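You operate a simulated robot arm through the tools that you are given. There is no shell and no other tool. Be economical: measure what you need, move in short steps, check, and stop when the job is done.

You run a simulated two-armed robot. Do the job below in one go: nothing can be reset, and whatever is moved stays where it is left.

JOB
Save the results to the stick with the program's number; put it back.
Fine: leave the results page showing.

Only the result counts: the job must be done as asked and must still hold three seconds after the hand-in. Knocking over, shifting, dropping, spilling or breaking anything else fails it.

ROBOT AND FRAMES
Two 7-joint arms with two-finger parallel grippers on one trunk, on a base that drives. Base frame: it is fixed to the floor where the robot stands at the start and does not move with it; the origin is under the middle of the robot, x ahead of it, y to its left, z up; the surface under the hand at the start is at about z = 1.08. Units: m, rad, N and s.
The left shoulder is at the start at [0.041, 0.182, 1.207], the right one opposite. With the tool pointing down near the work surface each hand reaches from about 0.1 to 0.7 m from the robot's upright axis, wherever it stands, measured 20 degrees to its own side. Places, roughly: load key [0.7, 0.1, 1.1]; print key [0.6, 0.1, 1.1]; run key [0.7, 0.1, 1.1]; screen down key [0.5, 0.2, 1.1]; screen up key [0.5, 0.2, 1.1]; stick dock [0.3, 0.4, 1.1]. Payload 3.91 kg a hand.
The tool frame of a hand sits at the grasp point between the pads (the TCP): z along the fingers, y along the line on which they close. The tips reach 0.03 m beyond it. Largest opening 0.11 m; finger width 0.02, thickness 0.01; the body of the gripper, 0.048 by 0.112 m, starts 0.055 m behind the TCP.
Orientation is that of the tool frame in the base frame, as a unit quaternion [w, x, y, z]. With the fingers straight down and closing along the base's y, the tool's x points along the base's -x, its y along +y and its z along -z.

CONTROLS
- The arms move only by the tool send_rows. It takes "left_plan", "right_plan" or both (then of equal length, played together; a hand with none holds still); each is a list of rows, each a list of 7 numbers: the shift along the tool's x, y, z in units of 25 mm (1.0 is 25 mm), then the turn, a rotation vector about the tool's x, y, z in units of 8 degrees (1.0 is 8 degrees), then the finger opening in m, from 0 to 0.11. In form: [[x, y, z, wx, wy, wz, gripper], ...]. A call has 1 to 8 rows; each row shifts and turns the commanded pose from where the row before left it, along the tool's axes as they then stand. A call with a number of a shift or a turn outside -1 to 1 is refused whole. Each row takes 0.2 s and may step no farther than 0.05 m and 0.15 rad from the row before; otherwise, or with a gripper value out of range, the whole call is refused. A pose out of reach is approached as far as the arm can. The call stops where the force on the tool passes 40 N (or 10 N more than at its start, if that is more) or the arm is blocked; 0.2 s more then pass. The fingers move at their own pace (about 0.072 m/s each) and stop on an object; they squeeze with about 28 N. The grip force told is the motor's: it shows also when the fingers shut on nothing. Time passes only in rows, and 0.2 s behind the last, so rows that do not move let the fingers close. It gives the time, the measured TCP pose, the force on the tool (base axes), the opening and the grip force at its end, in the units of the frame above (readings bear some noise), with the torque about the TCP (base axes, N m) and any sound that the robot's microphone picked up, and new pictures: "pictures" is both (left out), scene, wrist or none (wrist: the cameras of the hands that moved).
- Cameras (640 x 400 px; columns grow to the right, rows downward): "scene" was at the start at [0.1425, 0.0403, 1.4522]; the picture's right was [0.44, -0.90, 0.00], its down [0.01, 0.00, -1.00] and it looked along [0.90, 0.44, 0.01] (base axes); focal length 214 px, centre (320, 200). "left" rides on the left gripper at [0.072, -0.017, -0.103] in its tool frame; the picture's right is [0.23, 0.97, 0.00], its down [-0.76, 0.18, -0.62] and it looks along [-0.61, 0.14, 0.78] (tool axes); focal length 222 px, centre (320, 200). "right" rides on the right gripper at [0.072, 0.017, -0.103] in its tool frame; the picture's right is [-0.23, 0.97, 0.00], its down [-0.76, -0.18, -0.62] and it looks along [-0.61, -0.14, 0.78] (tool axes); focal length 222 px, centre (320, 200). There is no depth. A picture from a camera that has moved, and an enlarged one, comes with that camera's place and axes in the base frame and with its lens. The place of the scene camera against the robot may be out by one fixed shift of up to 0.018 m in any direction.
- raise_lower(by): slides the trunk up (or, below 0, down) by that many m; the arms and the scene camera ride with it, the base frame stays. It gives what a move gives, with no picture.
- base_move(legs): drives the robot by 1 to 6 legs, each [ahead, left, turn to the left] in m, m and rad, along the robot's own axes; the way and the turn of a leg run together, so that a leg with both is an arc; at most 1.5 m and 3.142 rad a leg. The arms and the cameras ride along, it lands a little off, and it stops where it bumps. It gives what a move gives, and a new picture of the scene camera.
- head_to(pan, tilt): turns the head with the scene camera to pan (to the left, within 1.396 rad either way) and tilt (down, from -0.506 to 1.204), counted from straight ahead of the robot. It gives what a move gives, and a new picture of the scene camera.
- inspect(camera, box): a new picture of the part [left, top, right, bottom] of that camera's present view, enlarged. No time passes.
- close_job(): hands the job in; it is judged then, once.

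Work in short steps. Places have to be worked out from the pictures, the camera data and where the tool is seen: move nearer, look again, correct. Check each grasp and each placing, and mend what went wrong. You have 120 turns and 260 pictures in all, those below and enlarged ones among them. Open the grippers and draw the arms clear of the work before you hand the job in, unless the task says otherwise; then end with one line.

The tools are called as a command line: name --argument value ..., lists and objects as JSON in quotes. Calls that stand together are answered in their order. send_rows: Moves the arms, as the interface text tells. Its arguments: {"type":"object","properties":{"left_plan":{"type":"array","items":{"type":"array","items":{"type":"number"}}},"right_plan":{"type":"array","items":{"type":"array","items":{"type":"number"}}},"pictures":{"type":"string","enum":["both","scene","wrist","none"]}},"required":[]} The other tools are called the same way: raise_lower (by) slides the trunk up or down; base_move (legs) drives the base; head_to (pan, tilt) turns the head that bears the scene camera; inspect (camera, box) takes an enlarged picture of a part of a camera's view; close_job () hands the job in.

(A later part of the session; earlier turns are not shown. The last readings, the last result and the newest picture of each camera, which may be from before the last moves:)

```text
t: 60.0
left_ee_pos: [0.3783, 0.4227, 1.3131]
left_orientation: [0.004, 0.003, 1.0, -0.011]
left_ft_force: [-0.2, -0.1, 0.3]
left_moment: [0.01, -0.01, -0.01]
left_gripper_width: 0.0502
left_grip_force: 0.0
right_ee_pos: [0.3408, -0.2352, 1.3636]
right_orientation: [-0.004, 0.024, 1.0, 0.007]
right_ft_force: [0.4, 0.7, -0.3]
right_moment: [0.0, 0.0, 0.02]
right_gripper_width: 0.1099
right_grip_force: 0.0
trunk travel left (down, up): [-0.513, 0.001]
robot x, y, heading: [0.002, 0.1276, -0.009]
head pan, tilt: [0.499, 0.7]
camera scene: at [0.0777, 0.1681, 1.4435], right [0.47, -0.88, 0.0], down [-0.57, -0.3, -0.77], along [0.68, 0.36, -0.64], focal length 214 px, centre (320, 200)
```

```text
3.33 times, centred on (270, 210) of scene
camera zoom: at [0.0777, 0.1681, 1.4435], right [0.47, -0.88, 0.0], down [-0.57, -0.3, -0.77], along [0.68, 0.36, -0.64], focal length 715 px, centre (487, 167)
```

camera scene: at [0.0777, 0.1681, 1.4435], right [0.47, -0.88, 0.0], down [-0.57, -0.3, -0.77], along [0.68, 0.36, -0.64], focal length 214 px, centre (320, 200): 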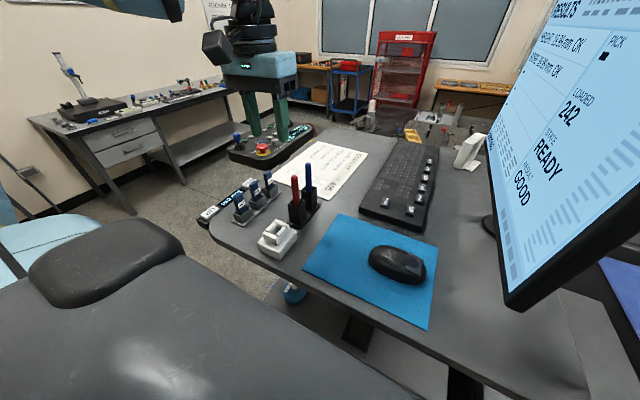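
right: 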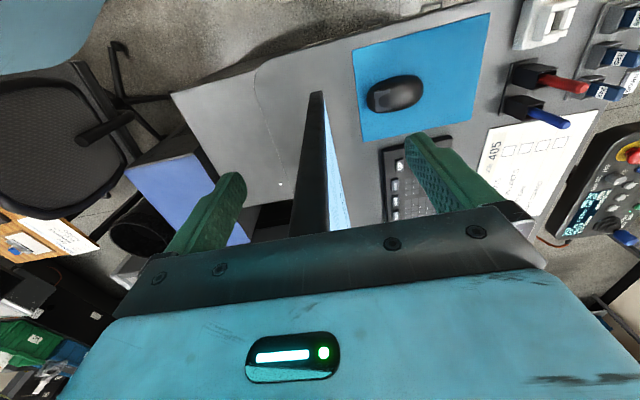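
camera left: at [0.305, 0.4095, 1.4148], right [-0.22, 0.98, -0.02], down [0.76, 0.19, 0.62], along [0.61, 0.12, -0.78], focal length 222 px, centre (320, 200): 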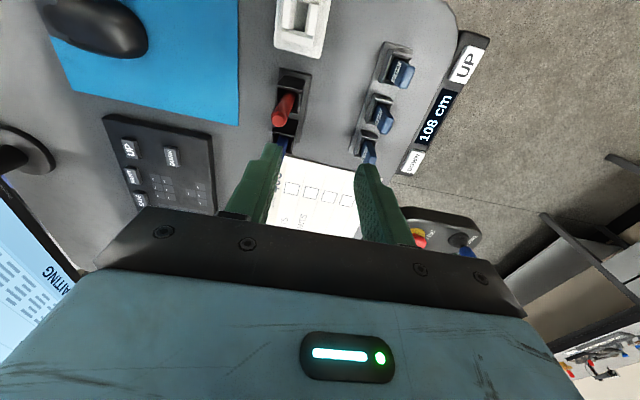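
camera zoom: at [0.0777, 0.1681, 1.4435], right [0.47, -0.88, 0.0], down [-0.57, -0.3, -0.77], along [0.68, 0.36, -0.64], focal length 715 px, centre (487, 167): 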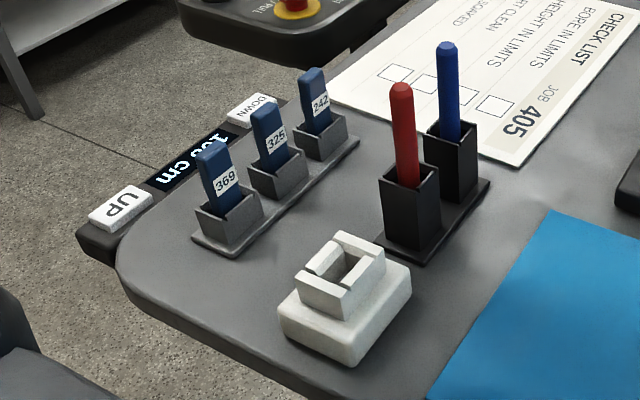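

Stick 242 top at about (0.42,0.494,1.158), broad faces along y; dock slot ≈(0.30,0.384,1.12). I move the open hand to just above 242.

send_rows --left_plan '[[-0.336, 0.568, 0, -0.16, 0, 0, 0.05], [-0.336, 0.568, 0, 0, 0, 0, 0.05], [-0.336, 0.568, 0.8, 0, 0, 0, 0.05], [-0.336, 0.568, 0.8, 0, 0, 0, 0.05], [-0.336, 0.568, 0.9, 0, 0, 0, 0.05], [0, 0, 1, 0, 0, 0, 0.05], [0, 0, 0.8, 0, 0, 0, 0.05]]' --pictures "both"

inspect --camera "left" --box '[220, 50, 420, 220]'

inspect --camera "scene" --box '[210, 130, 330, 250]'

```text
t: 61.6
left_ee_pos: [0.4209, 0.4967, 1.2058]
left_orientation: [0.004, 0.003, 1.0, 0.0]
left_ft_force: [0.0, -0.2, 0.8]
left_moment: [0.01, 0.02, 0.02]
left_gripper_width: 0.0499
left_grip_force: 0.1
right_ee_pos: [0.3419, -0.2356, 1.3645]
right_orientation: [-0.004, 0.025, 1.0, 0.008]
right_ft_force: [-0.5, 0.4, 0.8]
right_moment: [0.0, 0.0, -0.01]
right_gripper_width: 0.1101
right_grip_force: 0.0
trunk travel left (down, up): [-0.513, 0.001]
robot x, y, heading: [0.0036, 0.1279, -0.01]
head pan, tilt: [0.499, 0.7]
camera scene: at [0.078, 0.1684, 1.4434], right [0.47, -0.88, 0.0], down [-0.57, -0.3, -0.76], along [0.68, 0.36, -0.64], focal length 214 px, centre (320, 200)
camera left: at [0.3486, 0.4796, 1.3068], right [-0.22, 0.98, 0.0], down [0.76, 0.17, 0.63], along [0.61, 0.14, -0.78], focal length 222 px, centre (320, 200)
```

scene: 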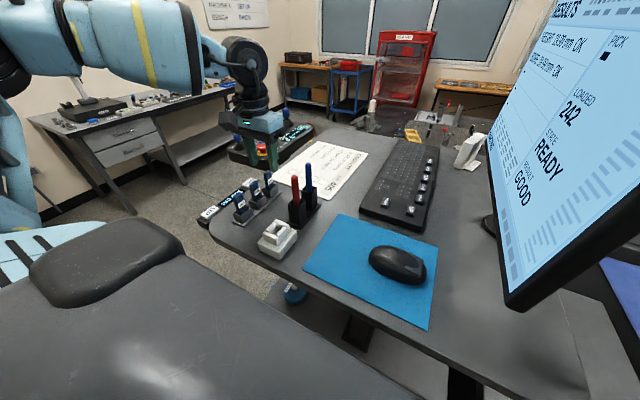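
left: 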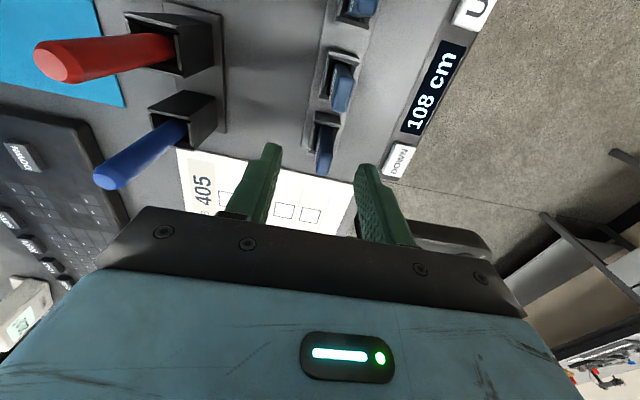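

```text
2.35 times, centred on (320, 135) of left
camera zoom: at [0.3486, 0.4796, 1.3068], right [-0.22, 0.98, 0.0], down [0.76, 0.17, 0.63], along [0.61, 0.14, -0.78], focal length 523 px, centre (320, 353)
```

zoom: 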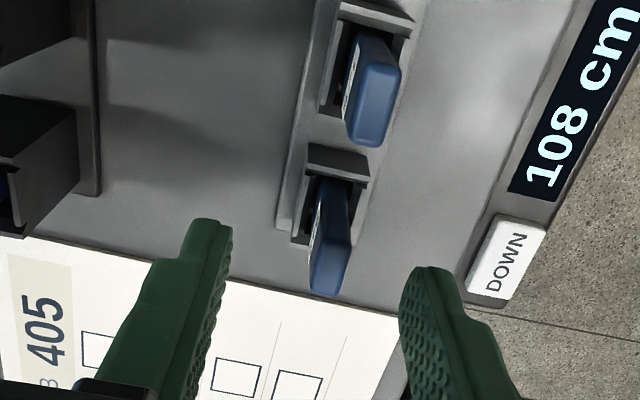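

```text
3.33 times, centred on (270, 190) of scene
camera zoom: at [0.078, 0.1684, 1.4434], right [0.47, -0.88, 0.0], down [-0.57, -0.3, -0.76], along [0.68, 0.36, -0.64], focal length 715 px, centre (487, 233)
```

zoom: 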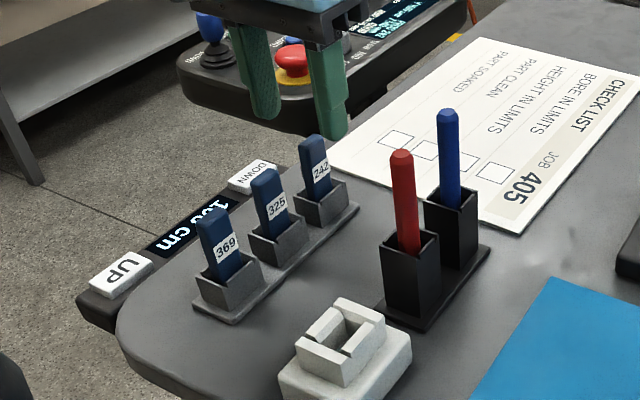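

Alignment is good to a few mm; I descend to TCP z≈1.148 and close.

send_rows --left_plan '[[-0.12, 0.08, 0.8, 0, 0, 0, 0.05], [0, 0, 0.8, 0, 0, 0, 0.05], [0, 0, 0.7, 0, 0, 0, 0.05]]' --pictures "wrist"

inspect --camera "scene" --box '[210, 130, 330, 250]'

inspect --camera "left" --box '[220, 50, 420, 220]'

```text
t: 62.4
left_ee_pos: [0.4255, 0.4975, 1.1482]
left_orientation: [0.005, 0.002, 1.0, 0.001]
left_ft_force: [0.2, -0.2, 0.1]
left_moment: [-0.01, 0.02, 0.01]
left_gripper_width: 0.0501
left_grip_force: 0.0
right_ee_pos: [0.3411, -0.2357, 1.3655]
right_orientation: [-0.003, 0.025, 1.0, 0.008]
right_ft_force: [0.0, -0.7, -0.1]
right_moment: [0.01, -0.02, -0.04]
right_gripper_width: 0.1098
right_grip_force: 0.1
trunk travel left (down, up): [-0.513, 0.001]
robot x, y, heading: [0.0041, 0.1273, -0.015]
head pan, tilt: [0.499, 0.7]
camera left: at [0.3526, 0.4797, 1.2491], right [-0.22, 0.97, 0.0], down [0.76, 0.17, 0.63], along [0.61, 0.14, -0.78], focal length 222 px, centre (320, 200)
```

left: 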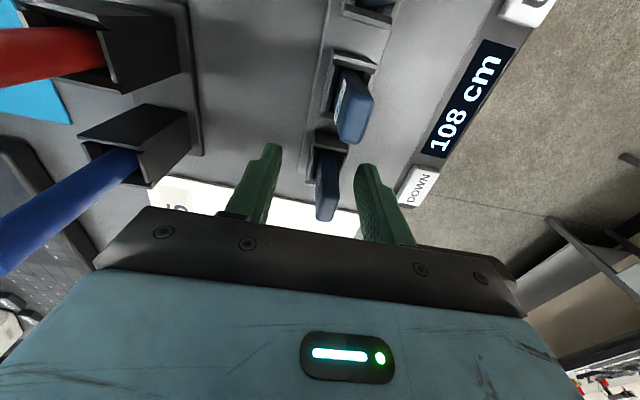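

```text
3.33 times, centred on (270, 190) of scene
camera zoom: at [0.0778, 0.1683, 1.4435], right [0.47, -0.88, 0.0], down [-0.57, -0.3, -0.76], along [0.68, 0.36, -0.64], focal length 715 px, centre (487, 233)
```

zoom: 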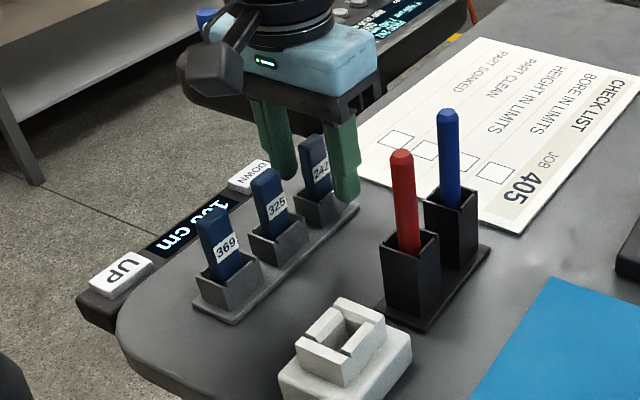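

```text
2.35 times, centred on (320, 135) of left
camera zoom: at [0.3526, 0.4797, 1.2491], right [-0.22, 0.97, 0.0], down [0.76, 0.17, 0.63], along [0.61, 0.14, -0.78], focal length 523 px, centre (320, 353)
```

zoom: 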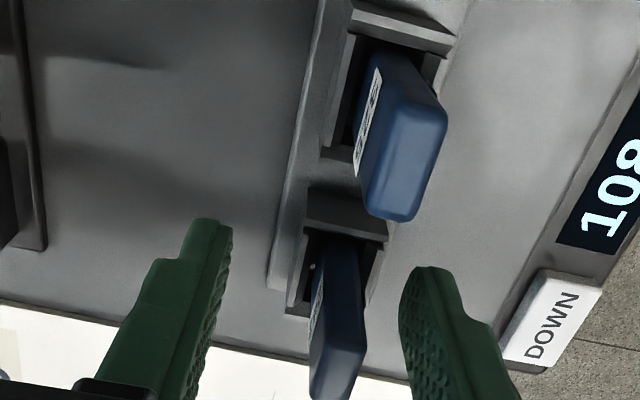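

The stick is ~4 mm toward +y of the TCP; I centre on it and close.

send_rows --left_plan '[[-0.1, 0.16, 0, 0, 0, 0, 0.05], [0, 0, 0, 0, 0, 0, 0.02], [0, 0, 0, 0, 0, 0, 0.0], [0, 0, 0, 0, 0, 0, 0.0], [0, 0, 0, 0, 0, 0, 0.0]]' --pictures "wrist"

inspect --camera "scene" --box '[210, 130, 330, 250]'

```text
t: 63.6
left_ee_pos: [0.4281, 0.5004, 1.1486]
left_orientation: [0.004, 0.003, 1.0, 0.001]
left_ft_force: [-0.5, 0.5, -0.4]
left_moment: [0.02, -0.01, 0.01]
left_gripper_width: 0.0099
left_grip_force: 27.7
right_ee_pos: [0.3422, -0.2352, 1.3638]
right_orientation: [-0.003, 0.025, 1.0, 0.007]
right_ft_force: [0.9, 0.3, -0.6]
right_moment: [0.0, 0.03, -0.01]
right_gripper_width: 0.1102
right_grip_force: 0.1
trunk travel left (down, up): [-0.513, 0.001]
robot x, y, heading: [0.0006, 0.1263, -0.01]
head pan, tilt: [0.499, 0.7]
camera left: at [0.3544, 0.4839, 1.249], right [-0.22, 0.97, 0.0], down [0.76, 0.17, 0.63], along [0.61, 0.14, -0.78], focal length 222 px, centre (320, 200)
```

left: 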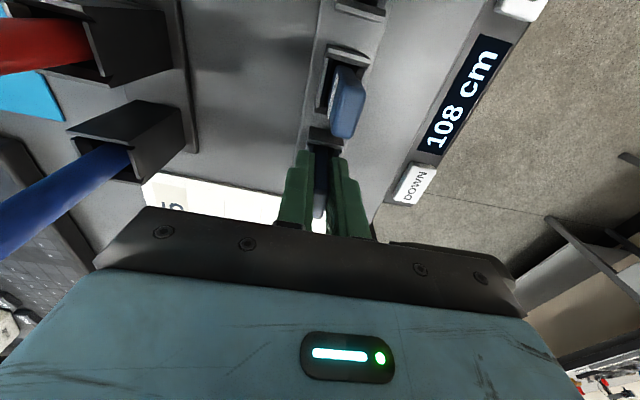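

```text
3.33 times, centred on (270, 190) of scene
camera zoom: at [0.0777, 0.1682, 1.4435], right [0.47, -0.88, 0.0], down [-0.57, -0.3, -0.76], along [0.68, 0.36, -0.64], focal length 715 px, centre (487, 233)
```

zoom: 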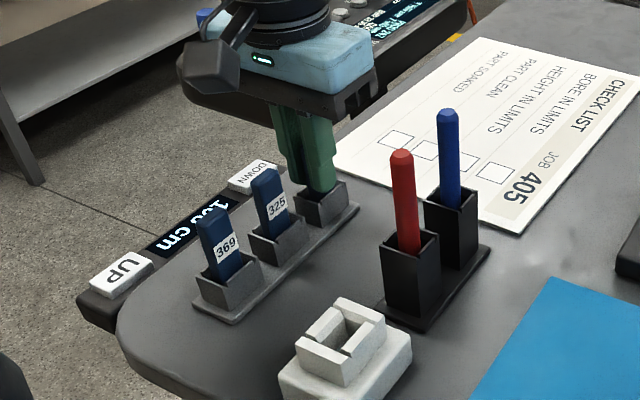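

Stick gripped (width 9.9 mm) at TCP (0.428,0.500,1.1486). I lift straight up.

send_rows --left_plan '[[0, 0, -0.5, 0, 0, 0, 0], [0, 0, -0.7, 0, 0, 0, 0], [0, 0, -1, 0, 0, 0, 0], [0, 0, -1, 0, 0, 0, 0]]' --pictures "wrist"

inspect --camera "scene" --box '[210, 130, 330, 250]'

inspect --camera "left" --box '[260, 100, 380, 240]'

```text
t: 64.6
left_ee_pos: [0.4271, 0.4983, 1.2316]
left_orientation: [0.004, 0.003, 1.0, 0.001]
left_ft_force: [0.9, 0.1, 0.2]
left_moment: [-0.02, -0.02, -0.03]
left_gripper_width: 0.0095
left_grip_force: 28.0
right_ee_pos: [0.3415, -0.2361, 1.364]
right_orientation: [-0.002, 0.025, 1.0, 0.007]
right_ft_force: [-0.4, 0.2, 0.1]
right_moment: [-0.01, 0.05, 0.0]
right_gripper_width: 0.1099
right_grip_force: 0.1
trunk travel left (down, up): [-0.513, 0.001]
robot x, y, heading: [0.0044, 0.129, -0.009]
head pan, tilt: [0.499, 0.7]
camera left: at [0.3534, 0.4829, 1.3317], right [-0.22, 0.98, 0.0], down [0.76, 0.17, 0.63], along [0.61, 0.14, -0.78], focal length 222 px, centre (320, 200)
```

left: 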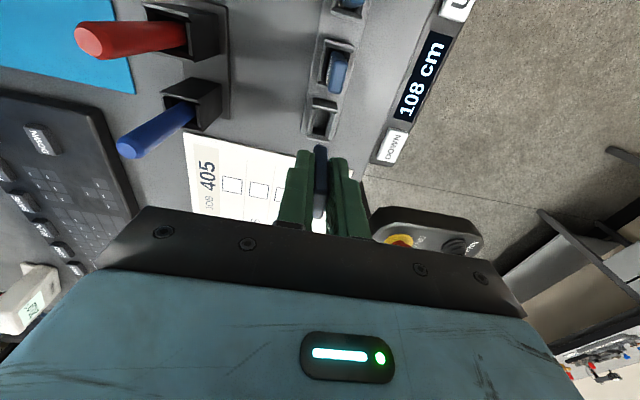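

```text
3.33 times, centred on (270, 190) of scene
camera zoom: at [0.0772, 0.1678, 1.4436], right [0.47, -0.88, 0.0], down [-0.57, -0.3, -0.77], along [0.68, 0.36, -0.64], focal length 715 px, centre (487, 233)
```

zoom: 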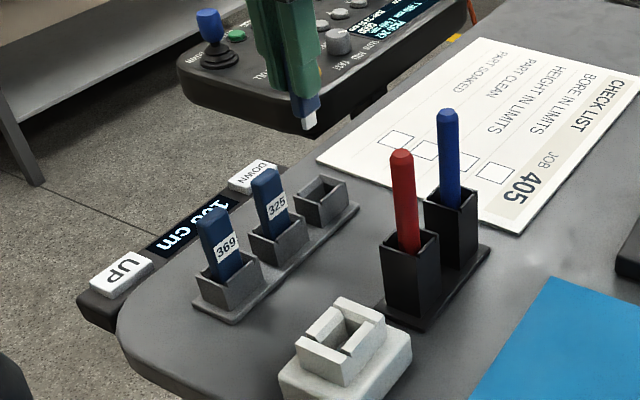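

```text
2.86 times, centred on (320, 170) of left
camera zoom: at [0.3534, 0.4829, 1.3317], right [-0.22, 0.98, 0.0], down [0.76, 0.17, 0.63], along [0.61, 0.14, -0.78], focal length 635 px, centre (320, 286)
```

zoom: 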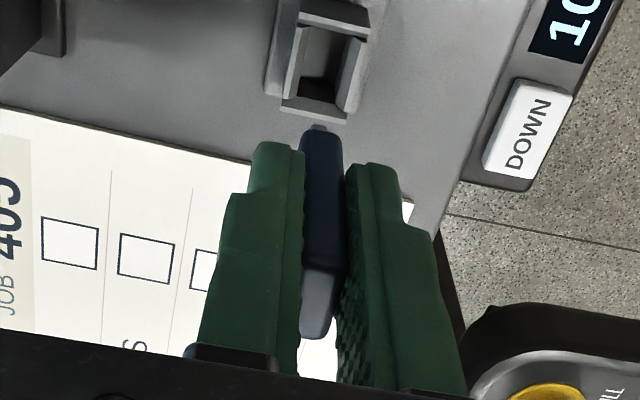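

Stick out with its metal plug down. I raise a little and carry it over to above the dock at about (0.302,0.386).

send_rows --left_plan '[[0, 0, -1, 0, 0, 0, 0], [0.84, -0.75, -0.2, 0, 0, 0, 0], [0.84, -0.75, 0, 0, 0, 0, 0], [0.84, -0.75, 0, 0, 0, 0, 0], [0.84, -0.75, 0, 0, 0, 0, 0], [0.84, -0.75, 0, 0, 0, 0, 0], [0.84, -0.75, 0, 0, 0, 0, 0]]' --pictures "wrist"

inspect --camera "scene" --box '[210, 130, 330, 270]'

inspect --camera "left" --box '[240, 60, 400, 240]'

```text
t: 66.2
left_ee_pos: [0.2997, 0.3875, 1.2594]
left_orientation: [0.005, 0.003, 1.0, 0.001]
left_ft_force: [-0.1, -0.2, 0.0]
left_moment: [0.03, 0.01, 0.01]
left_gripper_width: 0.0094
left_grip_force: 28.0
right_ee_pos: [0.3399, -0.2354, 1.3653]
right_orientation: [-0.003, 0.024, 1.0, 0.006]
right_ft_force: [0.6, 0.2, 0.0]
right_moment: [0.02, 0.02, 0.0]
right_gripper_width: 0.1101
right_grip_force: 0.1
trunk travel left (down, up): [-0.513, 0.001]
robot x, y, heading: [-0.001, 0.1285, -0.009]
head pan, tilt: [0.499, 0.7]
camera left: at [0.2258, 0.3705, 1.3597], right [-0.22, 0.97, 0.0], down [0.76, 0.17, 0.63], along [0.61, 0.14, -0.78], focal length 222 px, centre (320, 200)
```

left: 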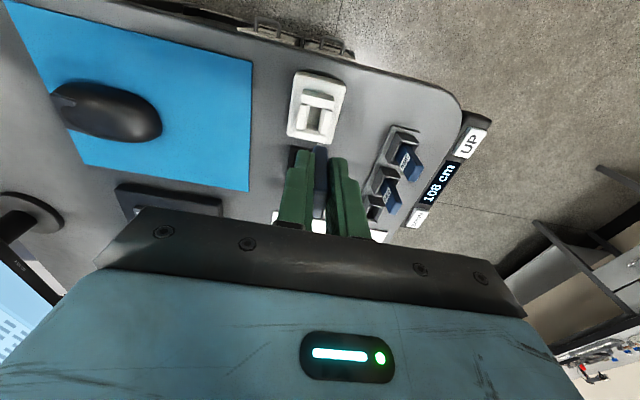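

```text
2.86 times, centred on (270, 200) of scene
camera zoom: at [0.077, 0.1676, 1.4436], right [0.47, -0.88, 0.0], down [-0.57, -0.3, -0.77], along [0.68, 0.36, -0.64], focal length 613 px, centre (463, 200)
```

zoom: 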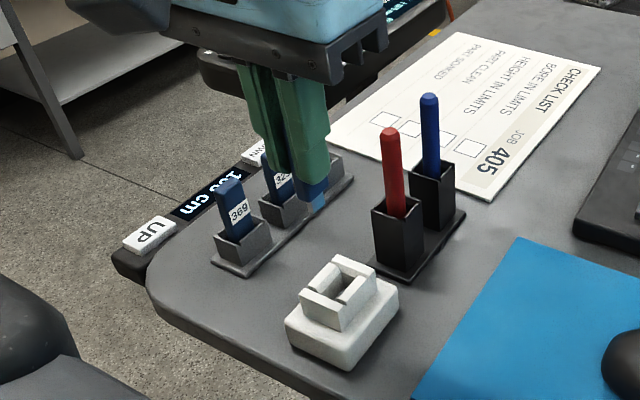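

```text
2.22 times, centred on (320, 150) of left
camera zoom: at [0.2258, 0.3705, 1.3597], right [-0.22, 0.97, 0.0], down [0.76, 0.17, 0.63], along [0.61, 0.14, -0.78], focal length 494 px, centre (320, 311)
```

zoom: 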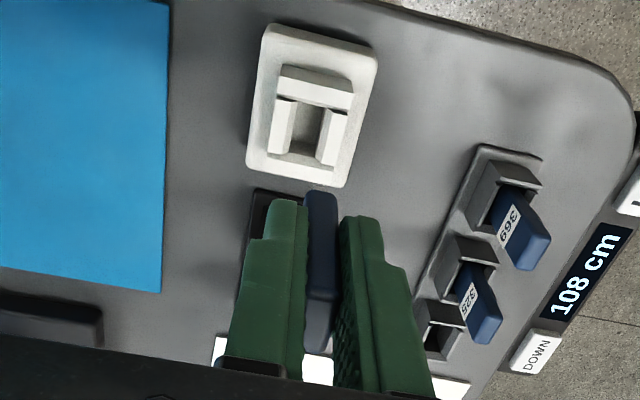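

Slot centre works out at ≈(0.307,0.383); I correct by (+6,-4 mm) and lower to just above the dock.

send_rows --left_plan '[[-0.26, -0.18, 0.8, 0, 0, 0, 0], [0, 0, 0.8, 0, 0, 0, 0], [0, 0, 0.8, 0, 0, 0, 0]]' --pictures "wrist"

inspect --camera "scene" --box '[230, 180, 320, 270]'

inspect --camera "left" --box '[260, 80, 380, 220]'

```text
t: 67.0
left_ee_pos: [0.3076, 0.3827, 1.199]
left_orientation: [0.004, 0.003, 1.0, 0.001]
left_ft_force: [0.1, 0.1, 0.7]
left_moment: [0.03, 0.01, 0.01]
left_gripper_width: 0.0096
left_grip_force: 27.9
right_ee_pos: [0.342, -0.2349, 1.3645]
right_orientation: [-0.005, 0.024, 1.0, 0.007]
right_ft_force: [-0.5, 0.3, 0.5]
right_moment: [0.0, 0.03, 0.0]
right_gripper_width: 0.11
right_grip_force: 0.0
trunk travel left (down, up): [-0.513, 0.001]
robot x, y, heading: [-0.0012, 0.1293, -0.017]
head pan, tilt: [0.499, 0.7]
camera left: at [0.2347, 0.3663, 1.3003], right [-0.22, 0.97, 0.0], down [0.76, 0.17, 0.63], along [0.61, 0.14, -0.78], focal length 222 px, centre (320, 200)
```

left: 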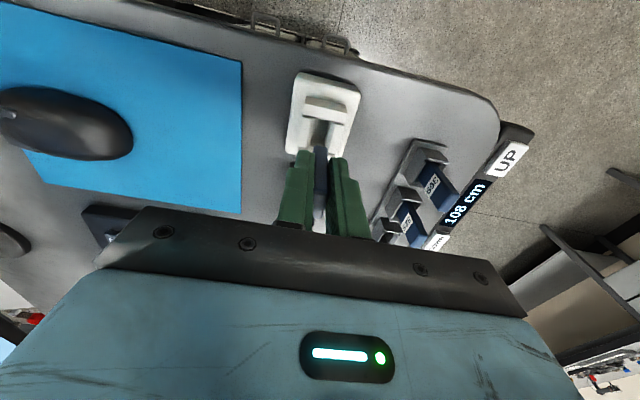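

```text
4.44 times, centred on (275, 225) of scene
camera zoom: at [0.0781, 0.1684, 1.4434], right [0.47, -0.88, 0.0], down [-0.57, -0.3, -0.76], along [0.68, 0.36, -0.64], focal length 953 px, centre (520, 89)
```

zoom: 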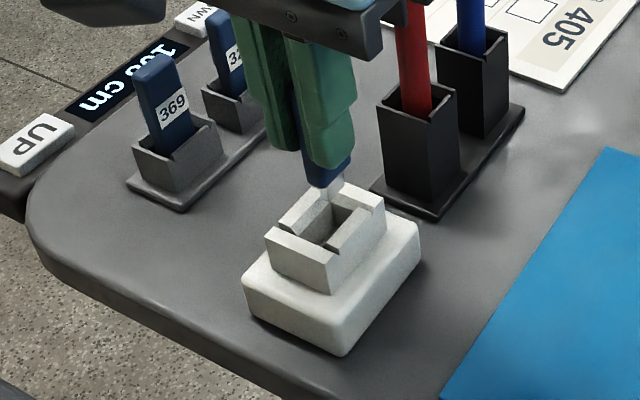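

```text
2.86 times, centred on (320, 150) of left
camera zoom: at [0.2347, 0.3663, 1.3003], right [-0.22, 0.97, 0.0], down [0.76, 0.17, 0.63], along [0.61, 0.14, -0.78], focal length 635 px, centre (320, 343)
```

zoom: 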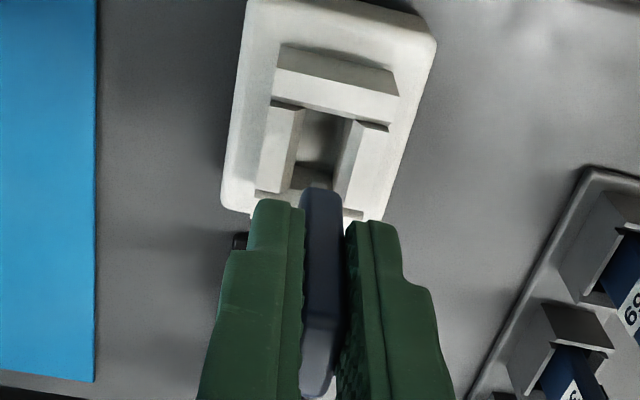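

Alignment looks right. I lower slowly, watching the force.

send_rows --left_plan '[[0.04, -0.02, 0.4, 0, 0, 0, 0], [0, 0, 0.4, 0, 0, 0, 0], [0, 0, 0.3, 0, 0, 0, 0]]' --pictures "wrist"

inspect --camera "scene" --box '[230, 180, 320, 270]'

inspect --camera "left" --box '[260, 80, 380, 220]'

```text
t: 67.8
left_ee_pos: [0.3053, 0.3811, 1.1718]
left_orientation: [0.007, 0.003, 1.0, 0.001]
left_ft_force: [-6.0, 3.9, 25.7]
left_moment: [0.17, -0.13, 0.04]
left_gripper_width: 0.0103
left_grip_force: 28.0
right_ee_pos: [0.3392, -0.2334, 1.3656]
right_orientation: [-0.001, 0.025, 1.0, 0.008]
right_ft_force: [-0.2, 0.0, 0.3]
right_moment: [-0.02, -0.02, 0.01]
right_gripper_width: 0.1101
right_grip_force: 0.0
trunk travel left (down, up): [-0.513, 0.001]
robot x, y, heading: [0.0029, 0.1272, -0.006]
head pan, tilt: [0.499, 0.7]
camera left: at [0.2317, 0.3653, 1.2721], right [-0.22, 0.98, 0.0], down [0.75, 0.17, 0.63], along [0.62, 0.14, -0.77], focal length 222 px, centre (320, 200)
```

left: 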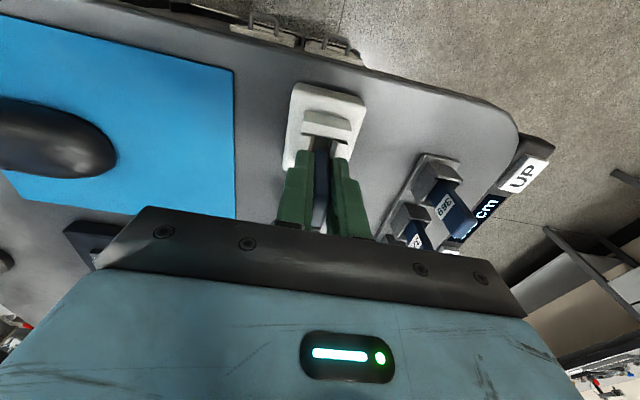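

```text
4.44 times, centred on (275, 225) of scene
camera zoom: at [0.0755, 0.1681, 1.4438], right [0.47, -0.88, 0.0], down [-0.57, -0.3, -0.77], along [0.68, 0.36, -0.64], focal length 953 px, centre (520, 89)
```

zoom: 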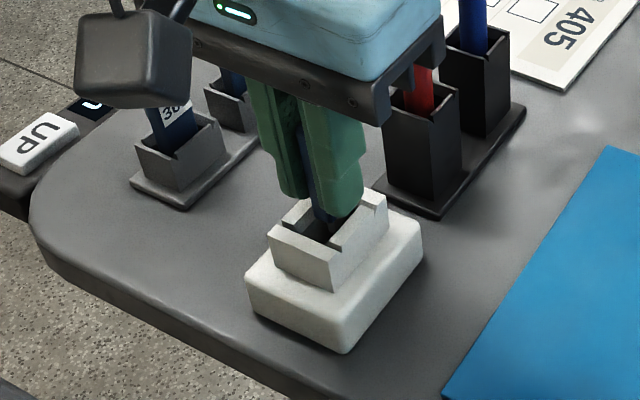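

```text
2.86 times, centred on (320, 150) of left
camera zoom: at [0.2317, 0.3653, 1.2721], right [-0.22, 0.98, 0.0], down [0.75, 0.17, 0.63], along [0.62, 0.14, -0.77], focal length 635 px, centre (320, 343)
```

zoom: 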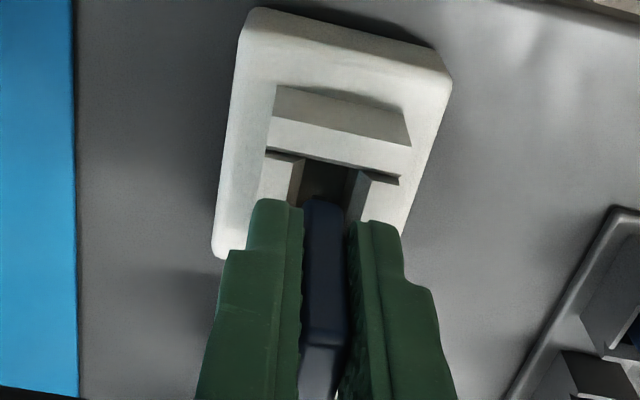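

Contact came a bit early with force toward -x: the stick is a few mm too far in +x. I lift 10 mm, shift -5 mm in x and try again.

send_rows --left_plan '[[0, 0, -0.4, 0, 0, 0, 0], [0.2, 0.03, 0, 0, 0, 0, 0], [0, 0, 0.4, 0, 0, 0, 0], [0, 0, 0.2, 0, 0, 0, 0]]' --pictures "wrist"

inspect --camera "scene" --box '[230, 180, 320, 270]'

inspect --camera "left" --box '[260, 80, 380, 220]'

```text
t: 68.8
left_ee_pos: [0.2996, 0.383, 1.1644]
left_orientation: [0.003, 0.003, 1.0, 0.002]
left_ft_force: [-4.8, -0.8, 2.9]
left_moment: [-0.03, 0.16, 0.01]
left_gripper_width: 0.0098
left_grip_force: 28.5
right_ee_pos: [0.3395, -0.2347, 1.3646]
right_orientation: [-0.002, 0.025, 1.0, 0.007]
right_ft_force: [0.8, 0.1, 0.2]
right_moment: [-0.01, 0.01, 0.01]
right_gripper_width: 0.1101
right_grip_force: 0.0
trunk travel left (down, up): [-0.513, 0.001]
robot x, y, heading: [0.0064, 0.1293, -0.007]
head pan, tilt: [0.499, 0.7]
camera left: at [0.2277, 0.3671, 1.2654], right [-0.22, 0.98, 0.0], down [0.76, 0.17, 0.63], along [0.61, 0.14, -0.78], focal length 222 px, centre (320, 200)
```

left: 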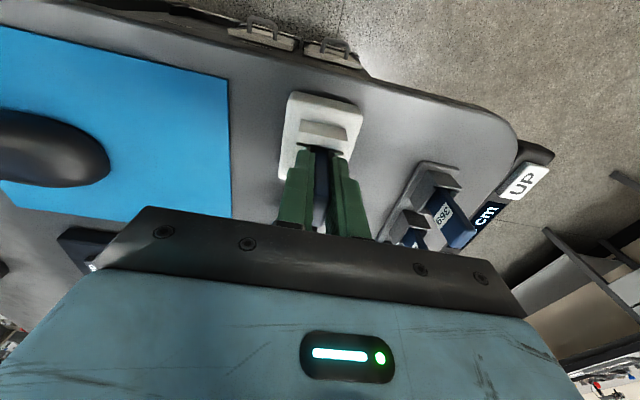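

```text
4.44 times, centred on (275, 225) of scene
camera zoom: at [0.0768, 0.1679, 1.4435], right [0.47, -0.88, 0.0], down [-0.57, -0.3, -0.77], along [0.68, 0.36, -0.64], focal length 953 px, centre (520, 89)
```

zoom: 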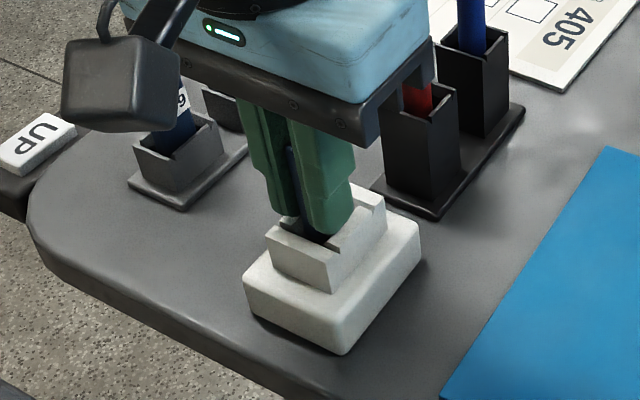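

```text
2.86 times, centred on (320, 150) of left
camera zoom: at [0.2277, 0.3671, 1.2654], right [-0.22, 0.98, 0.0], down [0.76, 0.17, 0.63], along [0.61, 0.14, -0.78], focal length 635 px, centre (320, 343)
```

zoom: 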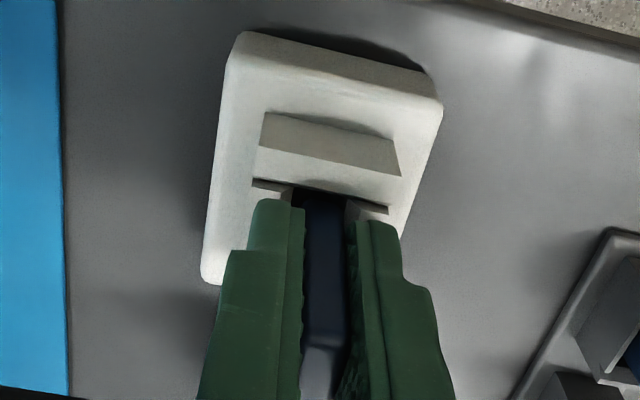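

It is entering the slot now; I continue down gently.

send_rows --left_plan '[[0.03, 0, 0.2, 0, 0, 0, 0], [0, 0, 0.2, 0, 0, 0, 0], [0, 0, 0.2, 0, 0, 0, 0]]' --pictures "wrist"

inspect --camera "scene" --box '[230, 180, 320, 270]'

inspect --camera "left" --box '[260, 80, 380, 220]'

```text
t: 69.4
left_ee_pos: [0.3005, 0.3839, 1.1595]
left_orientation: [0.01, 0.003, 1.0, 0.0]
left_ft_force: [-8.5, 1.1, 21.8]
left_moment: [0.08, 0.36, 0.03]
left_gripper_width: 0.0097
left_grip_force: 28.0
right_ee_pos: [0.339, -0.2345, 1.365]
right_orientation: [-0.001, 0.024, 1.0, 0.007]
right_ft_force: [-0.3, 0.2, -0.8]
right_moment: [-0.06, -0.01, 0.02]
right_gripper_width: 0.1099
right_grip_force: 0.0
trunk travel left (down, up): [-0.513, 0.001]
robot x, y, heading: [0.0032, 0.1269, -0.005]
head pan, tilt: [0.499, 0.7]
stopped in row 3 (left hand): the force on the tool passed its limit at 44 N (the readings are from after the stop); the commanded pose is now the measured one
camera left: at [0.226, 0.367, 1.2599], right [-0.22, 0.97, 0.0], down [0.75, 0.17, 0.64], along [0.62, 0.14, -0.77], focal length 222 px, centre (320, 200)
```

left: 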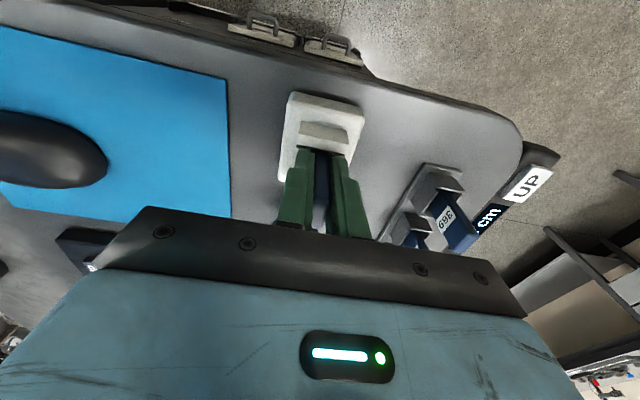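

```text
4.44 times, centred on (275, 225) of scene
camera zoom: at [0.075, 0.1679, 1.4437], right [0.47, -0.88, 0.0], down [-0.57, -0.3, -0.77], along [0.68, 0.36, -0.64], focal length 953 px, centre (520, 89)
```

zoom: 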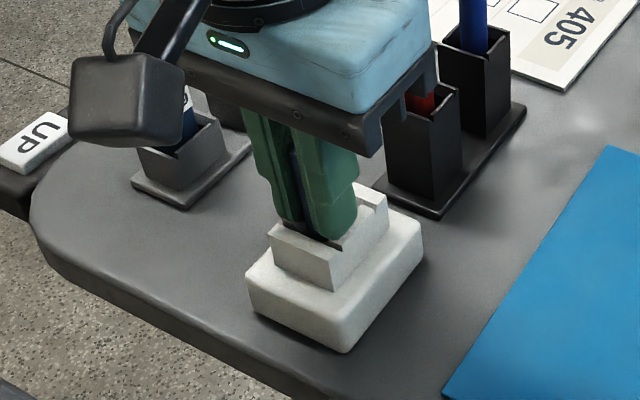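

```text
2.86 times, centred on (320, 150) of left
camera zoom: at [0.226, 0.367, 1.2599], right [-0.22, 0.97, 0.0], down [0.75, 0.17, 0.64], along [0.62, 0.14, -0.77], focal length 635 px, centre (320, 343)
```

zoom: 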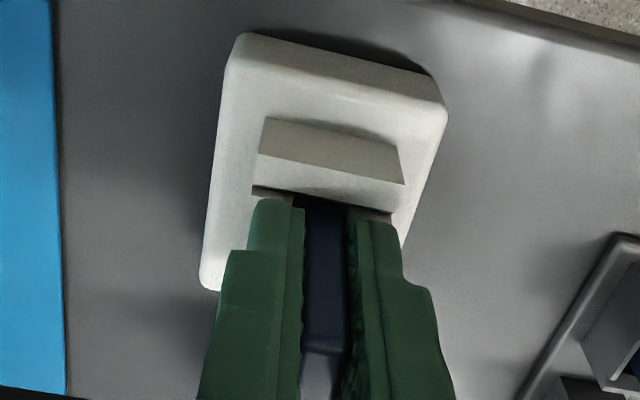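

Stopped at 44 N; I check whether the screen shows the stick as docked.

inspect --camera "scene" --box '[480, 0, 640, 220]'

inspect --camera "scene" --box '[260, 195, 310, 240]'

```text
1.82 times, centred on (560, 110) of scene
camera zoom: at [0.075, 0.1679, 1.4437], right [0.47, -0.88, 0.0], down [-0.57, -0.3, -0.77], along [0.68, 0.36, -0.64], focal length 390 px, centre (-116, 364)
```

zoom: 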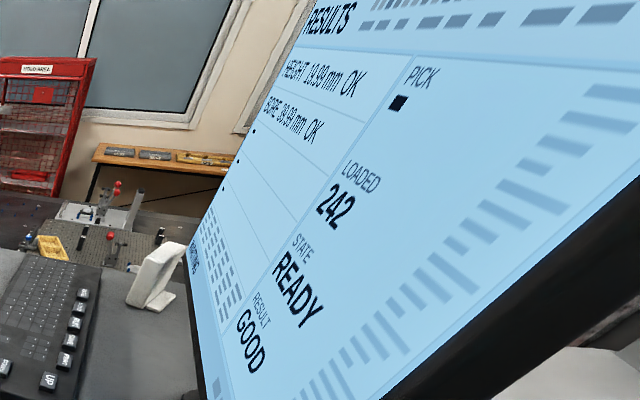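

```text
8.89 times, centred on (285, 218) of scene
camera zoom: at [0.075, 0.1679, 1.4437], right [0.47, -0.88, 0.0], down [-0.57, -0.3, -0.77], along [0.68, 0.36, -0.64], focal length 1906 px, centre (631, 44)
```

zoom: 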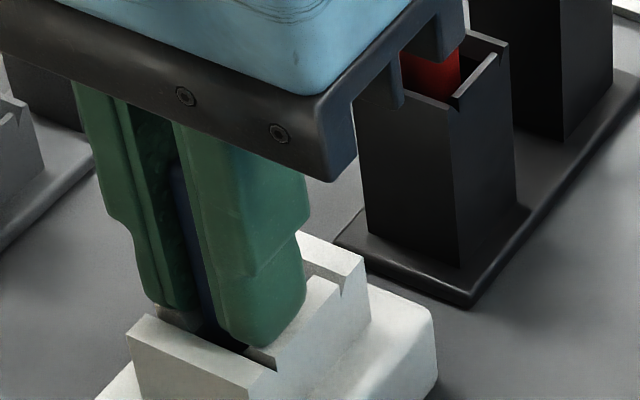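

Screen unchanged. The fingertips may be resting on the dock's side walls, so I release, rise, and look at how the stick sits.

send_rows --left_plan '[[0, 0, 0, 0, 0, 0, 0.04], [0, 0, 0, 0, 0, 0, 0.04], [0, 0, -1, 0, 0, 0, 0.04], [0, 0, -1, 0, 0, 0, 0.04], [0, 0, -1, 0, 0, 0, 0.04]]' --pictures "wrist"

inspect --camera "scene" --box '[230, 180, 320, 270]'

inspect --camera "left" --box '[260, 80, 380, 220]'

inspect --camera "scene" --box '[480, 0, 640, 220]'

```text
t: 69.8
left_ee_pos: [0.3021, 0.3879, 1.1599]
left_orientation: [0.012, 0.001, 1.0, 0.005]
left_ft_force: [-7.1, 7.7, 22.2]
left_moment: [-0.23, 0.39, -0.13]
left_gripper_width: 0.0366
left_grip_force: 0.0
right_ee_pos: [0.3394, -0.2333, 1.3647]
right_orientation: [-0.003, 0.025, 1.0, 0.006]
right_ft_force: [-0.2, -0.7, 0.4]
right_moment: [0.0, 0.02, 0.0]
right_gripper_width: 0.1101
right_grip_force: 0.1
trunk travel left (down, up): [-0.513, 0.001]
robot x, y, heading: [0.003, 0.1278, -0.013]
head pan, tilt: [0.499, 0.7]
stopped in row 1 (left hand): the force on the tool passed its limit at 46 N (the readings are from after the stop); the commanded pose is now the measured one
camera left: at [0.2273, 0.3702, 1.2599], right [-0.22, 0.97, 0.0], down [0.75, 0.17, 0.64], along [0.62, 0.15, -0.77], focal length 222 px, centre (320, 200)
```

left: 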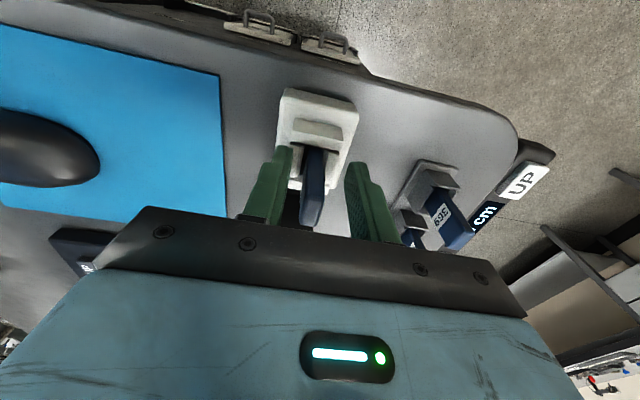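

```text
4.44 times, centred on (275, 225) of scene
camera zoom: at [0.0759, 0.1699, 1.4435], right [0.47, -0.88, 0.0], down [-0.57, -0.3, -0.77], along [0.68, 0.36, -0.64], focal length 953 px, centre (520, 89)
```

zoom: 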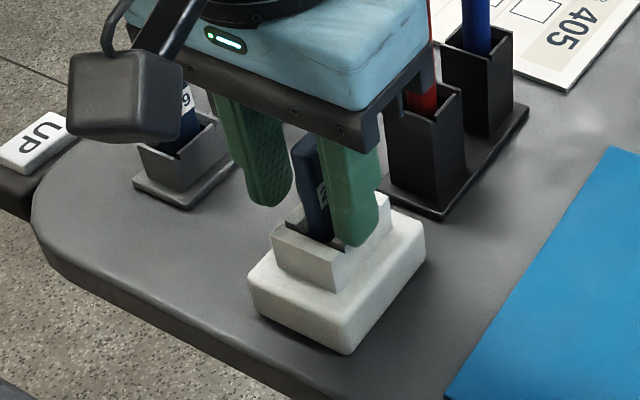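

```text
2.86 times, centred on (320, 150) of left
camera zoom: at [0.2273, 0.3702, 1.2599], right [-0.22, 0.97, 0.0], down [0.75, 0.17, 0.64], along [0.62, 0.15, -0.77], focal length 635 px, centre (320, 343)
```

zoom: 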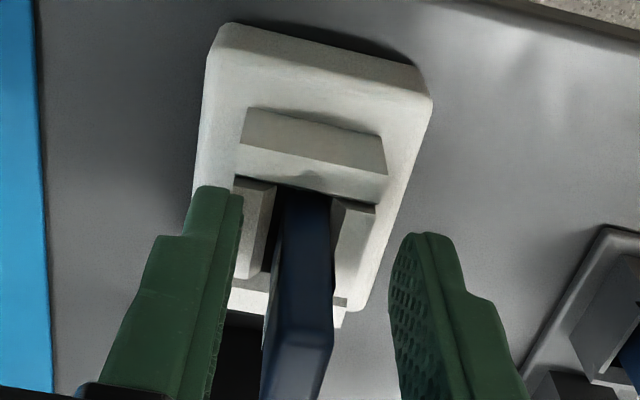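

```text
1.82 times, centred on (560, 110) of scene
camera zoom: at [0.0759, 0.1699, 1.4435], right [0.47, -0.88, 0.0], down [-0.57, -0.3, -0.77], along [0.68, 0.36, -0.64], focal length 390 px, centre (-116, 364)
```

zoom: 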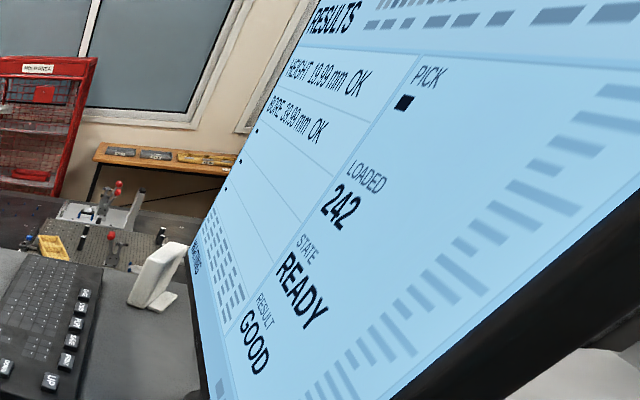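

The stick stands in the slot; a finger still presses on the dock. I rise straight up.

send_rows --left_plan '[[0, 0, -0.4, 0, 0, 0, 0.045], [0, 0, -1, 0, 0, 0, 0.045], [0, 0, -1, 0, 0, 0, 0.045]]' --pictures "wrist"

inspect --camera "scene" --box '[230, 180, 320, 270]'

inspect --camera "left" --box '[260, 80, 380, 220]'

```text
t: 70.6
left_ee_pos: [0.302, 0.3854, 1.2194]
left_orientation: [0.01, 0.002, 1.0, 0.004]
left_ft_force: [0.4, -0.1, 0.1]
left_moment: [-0.02, 0.01, -0.02]
left_gripper_width: 0.045
left_grip_force: 0.0
right_ee_pos: [0.3412, -0.2347, 1.3653]
right_orientation: [-0.003, 0.025, 1.0, 0.007]
right_ft_force: [-1.1, -0.2, 0.6]
right_moment: [0.0, 0.0, -0.01]
right_gripper_width: 0.11
right_grip_force: 0.1
trunk travel left (down, up): [-0.513, 0.001]
robot x, y, heading: [-0.0002, 0.1256, -0.012]
head pan, tilt: [0.499, 0.7]
camera left: at [0.2282, 0.3686, 1.3191], right [-0.22, 0.97, 0.0], down [0.75, 0.17, 0.64], along [0.62, 0.15, -0.77], focal length 222 px, centre (320, 200)
```

left: 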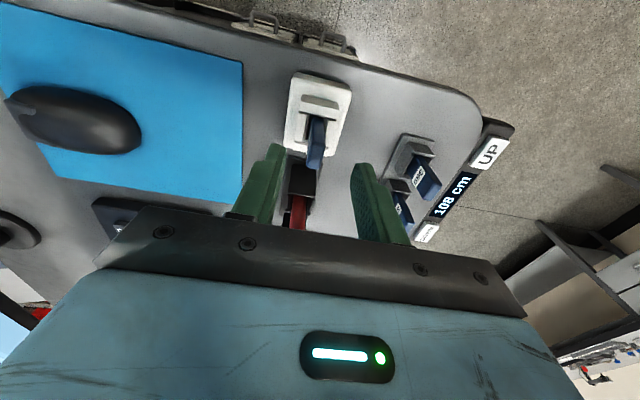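

```text
4.44 times, centred on (275, 225) of scene
camera zoom: at [0.0775, 0.1682, 1.4435], right [0.47, -0.88, 0.0], down [-0.57, -0.3, -0.77], along [0.68, 0.36, -0.64], focal length 953 px, centre (520, 89)
```

zoom: 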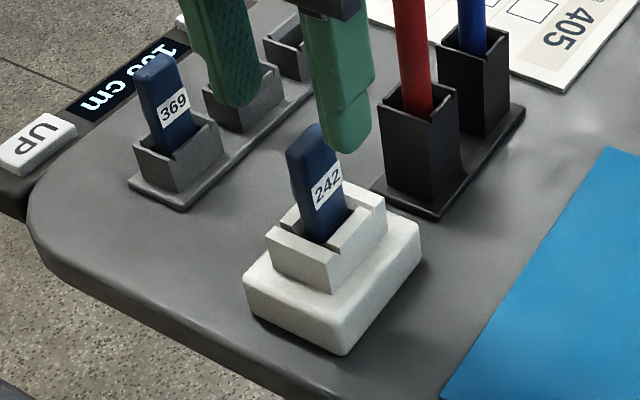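

```text
2.86 times, centred on (320, 150) of left
camera zoom: at [0.2282, 0.3686, 1.3191], right [-0.22, 0.97, 0.0], down [0.75, 0.17, 0.64], along [0.62, 0.15, -0.77], focal length 635 px, centre (320, 343)
```

zoom: 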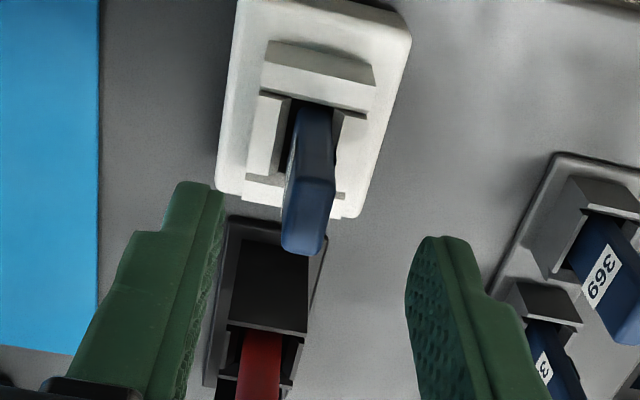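

The stick stands in the dock but seems maybe not fully seated (top ≈1.177). I close the fingers above it and push down gently from the top.

send_rows --left_plan '[[-0.12, -0.04, -0.5, 0, 0, 0, 0.045], [0, 0, 0, 0, 0, 0, 0.0], [0, 0, 0, 0, 0, 0, 0.0], [0, 0, 0, 0, 0, 0, 0.0], [0, 0, 0.5, 0, 0, 0, 0.0], [0, 0, 0.3, 0, 0, 0, 0.0]]' --pictures "wrist"

inspect --camera "scene" --box '[230, 180, 320, 270]'

inspect --camera "left" --box '[260, 80, 380, 220]'

```text
t: 72.0
left_ee_pos: [0.3053, 0.3841, 1.2114]
left_orientation: [0.01, 0.001, 1.0, 0.004]
left_ft_force: [0.8, -0.1, -0.4]
left_moment: [0.03, 0.01, 0.01]
left_gripper_width: 0.0
left_grip_force: 28.0
right_ee_pos: [0.3418, -0.2342, 1.3646]
right_orientation: [-0.003, 0.025, 1.0, 0.007]
right_ft_force: [-0.1, -0.3, -0.1]
right_moment: [0.0, -0.04, -0.03]
right_gripper_width: 0.1102
right_grip_force: 0.1
trunk travel left (down, up): [-0.513, 0.001]
robot x, y, heading: [0.0054, 0.1267, -0.012]
head pan, tilt: [0.499, 0.7]
camera left: at [0.2311, 0.3676, 1.3113], right [-0.22, 0.97, 0.0], down [0.75, 0.17, 0.64], along [0.62, 0.15, -0.77], focal length 222 px, centre (320, 200)
```

left: 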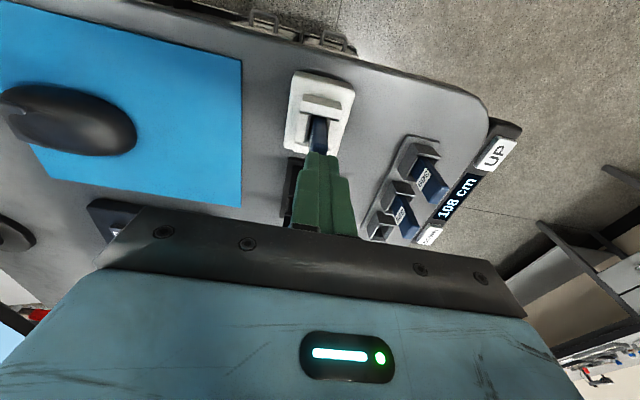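

```text
4.44 times, centred on (275, 225) of scene
camera zoom: at [0.0776, 0.1684, 1.4435], right [0.47, -0.88, 0.0], down [-0.57, -0.3, -0.76], along [0.68, 0.36, -0.64], focal length 953 px, centre (520, 89)
```

zoom: 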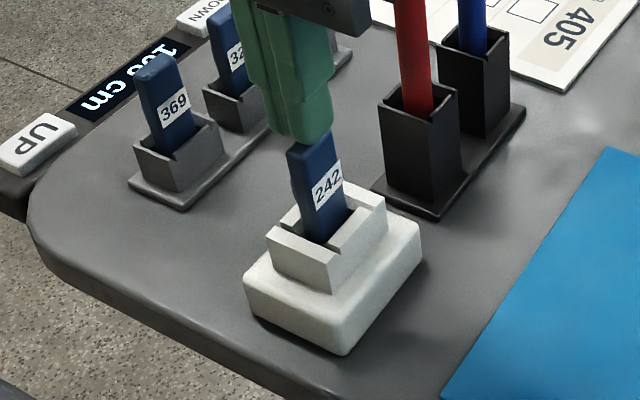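

```text
2.86 times, centred on (320, 150) of left
camera zoom: at [0.2311, 0.3676, 1.3113], right [-0.22, 0.97, 0.0], down [0.75, 0.17, 0.64], along [0.62, 0.15, -0.77], focal length 635 px, centre (320, 343)
```

zoom: 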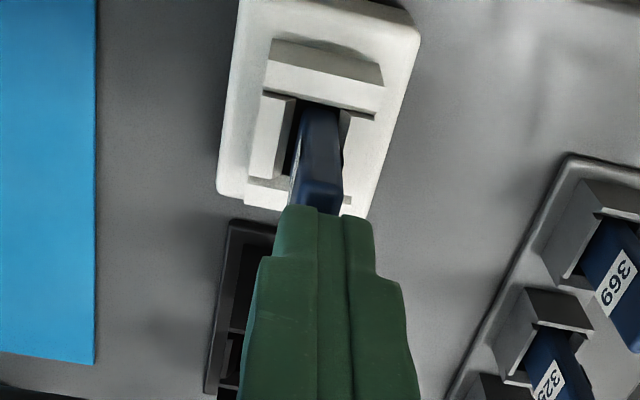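

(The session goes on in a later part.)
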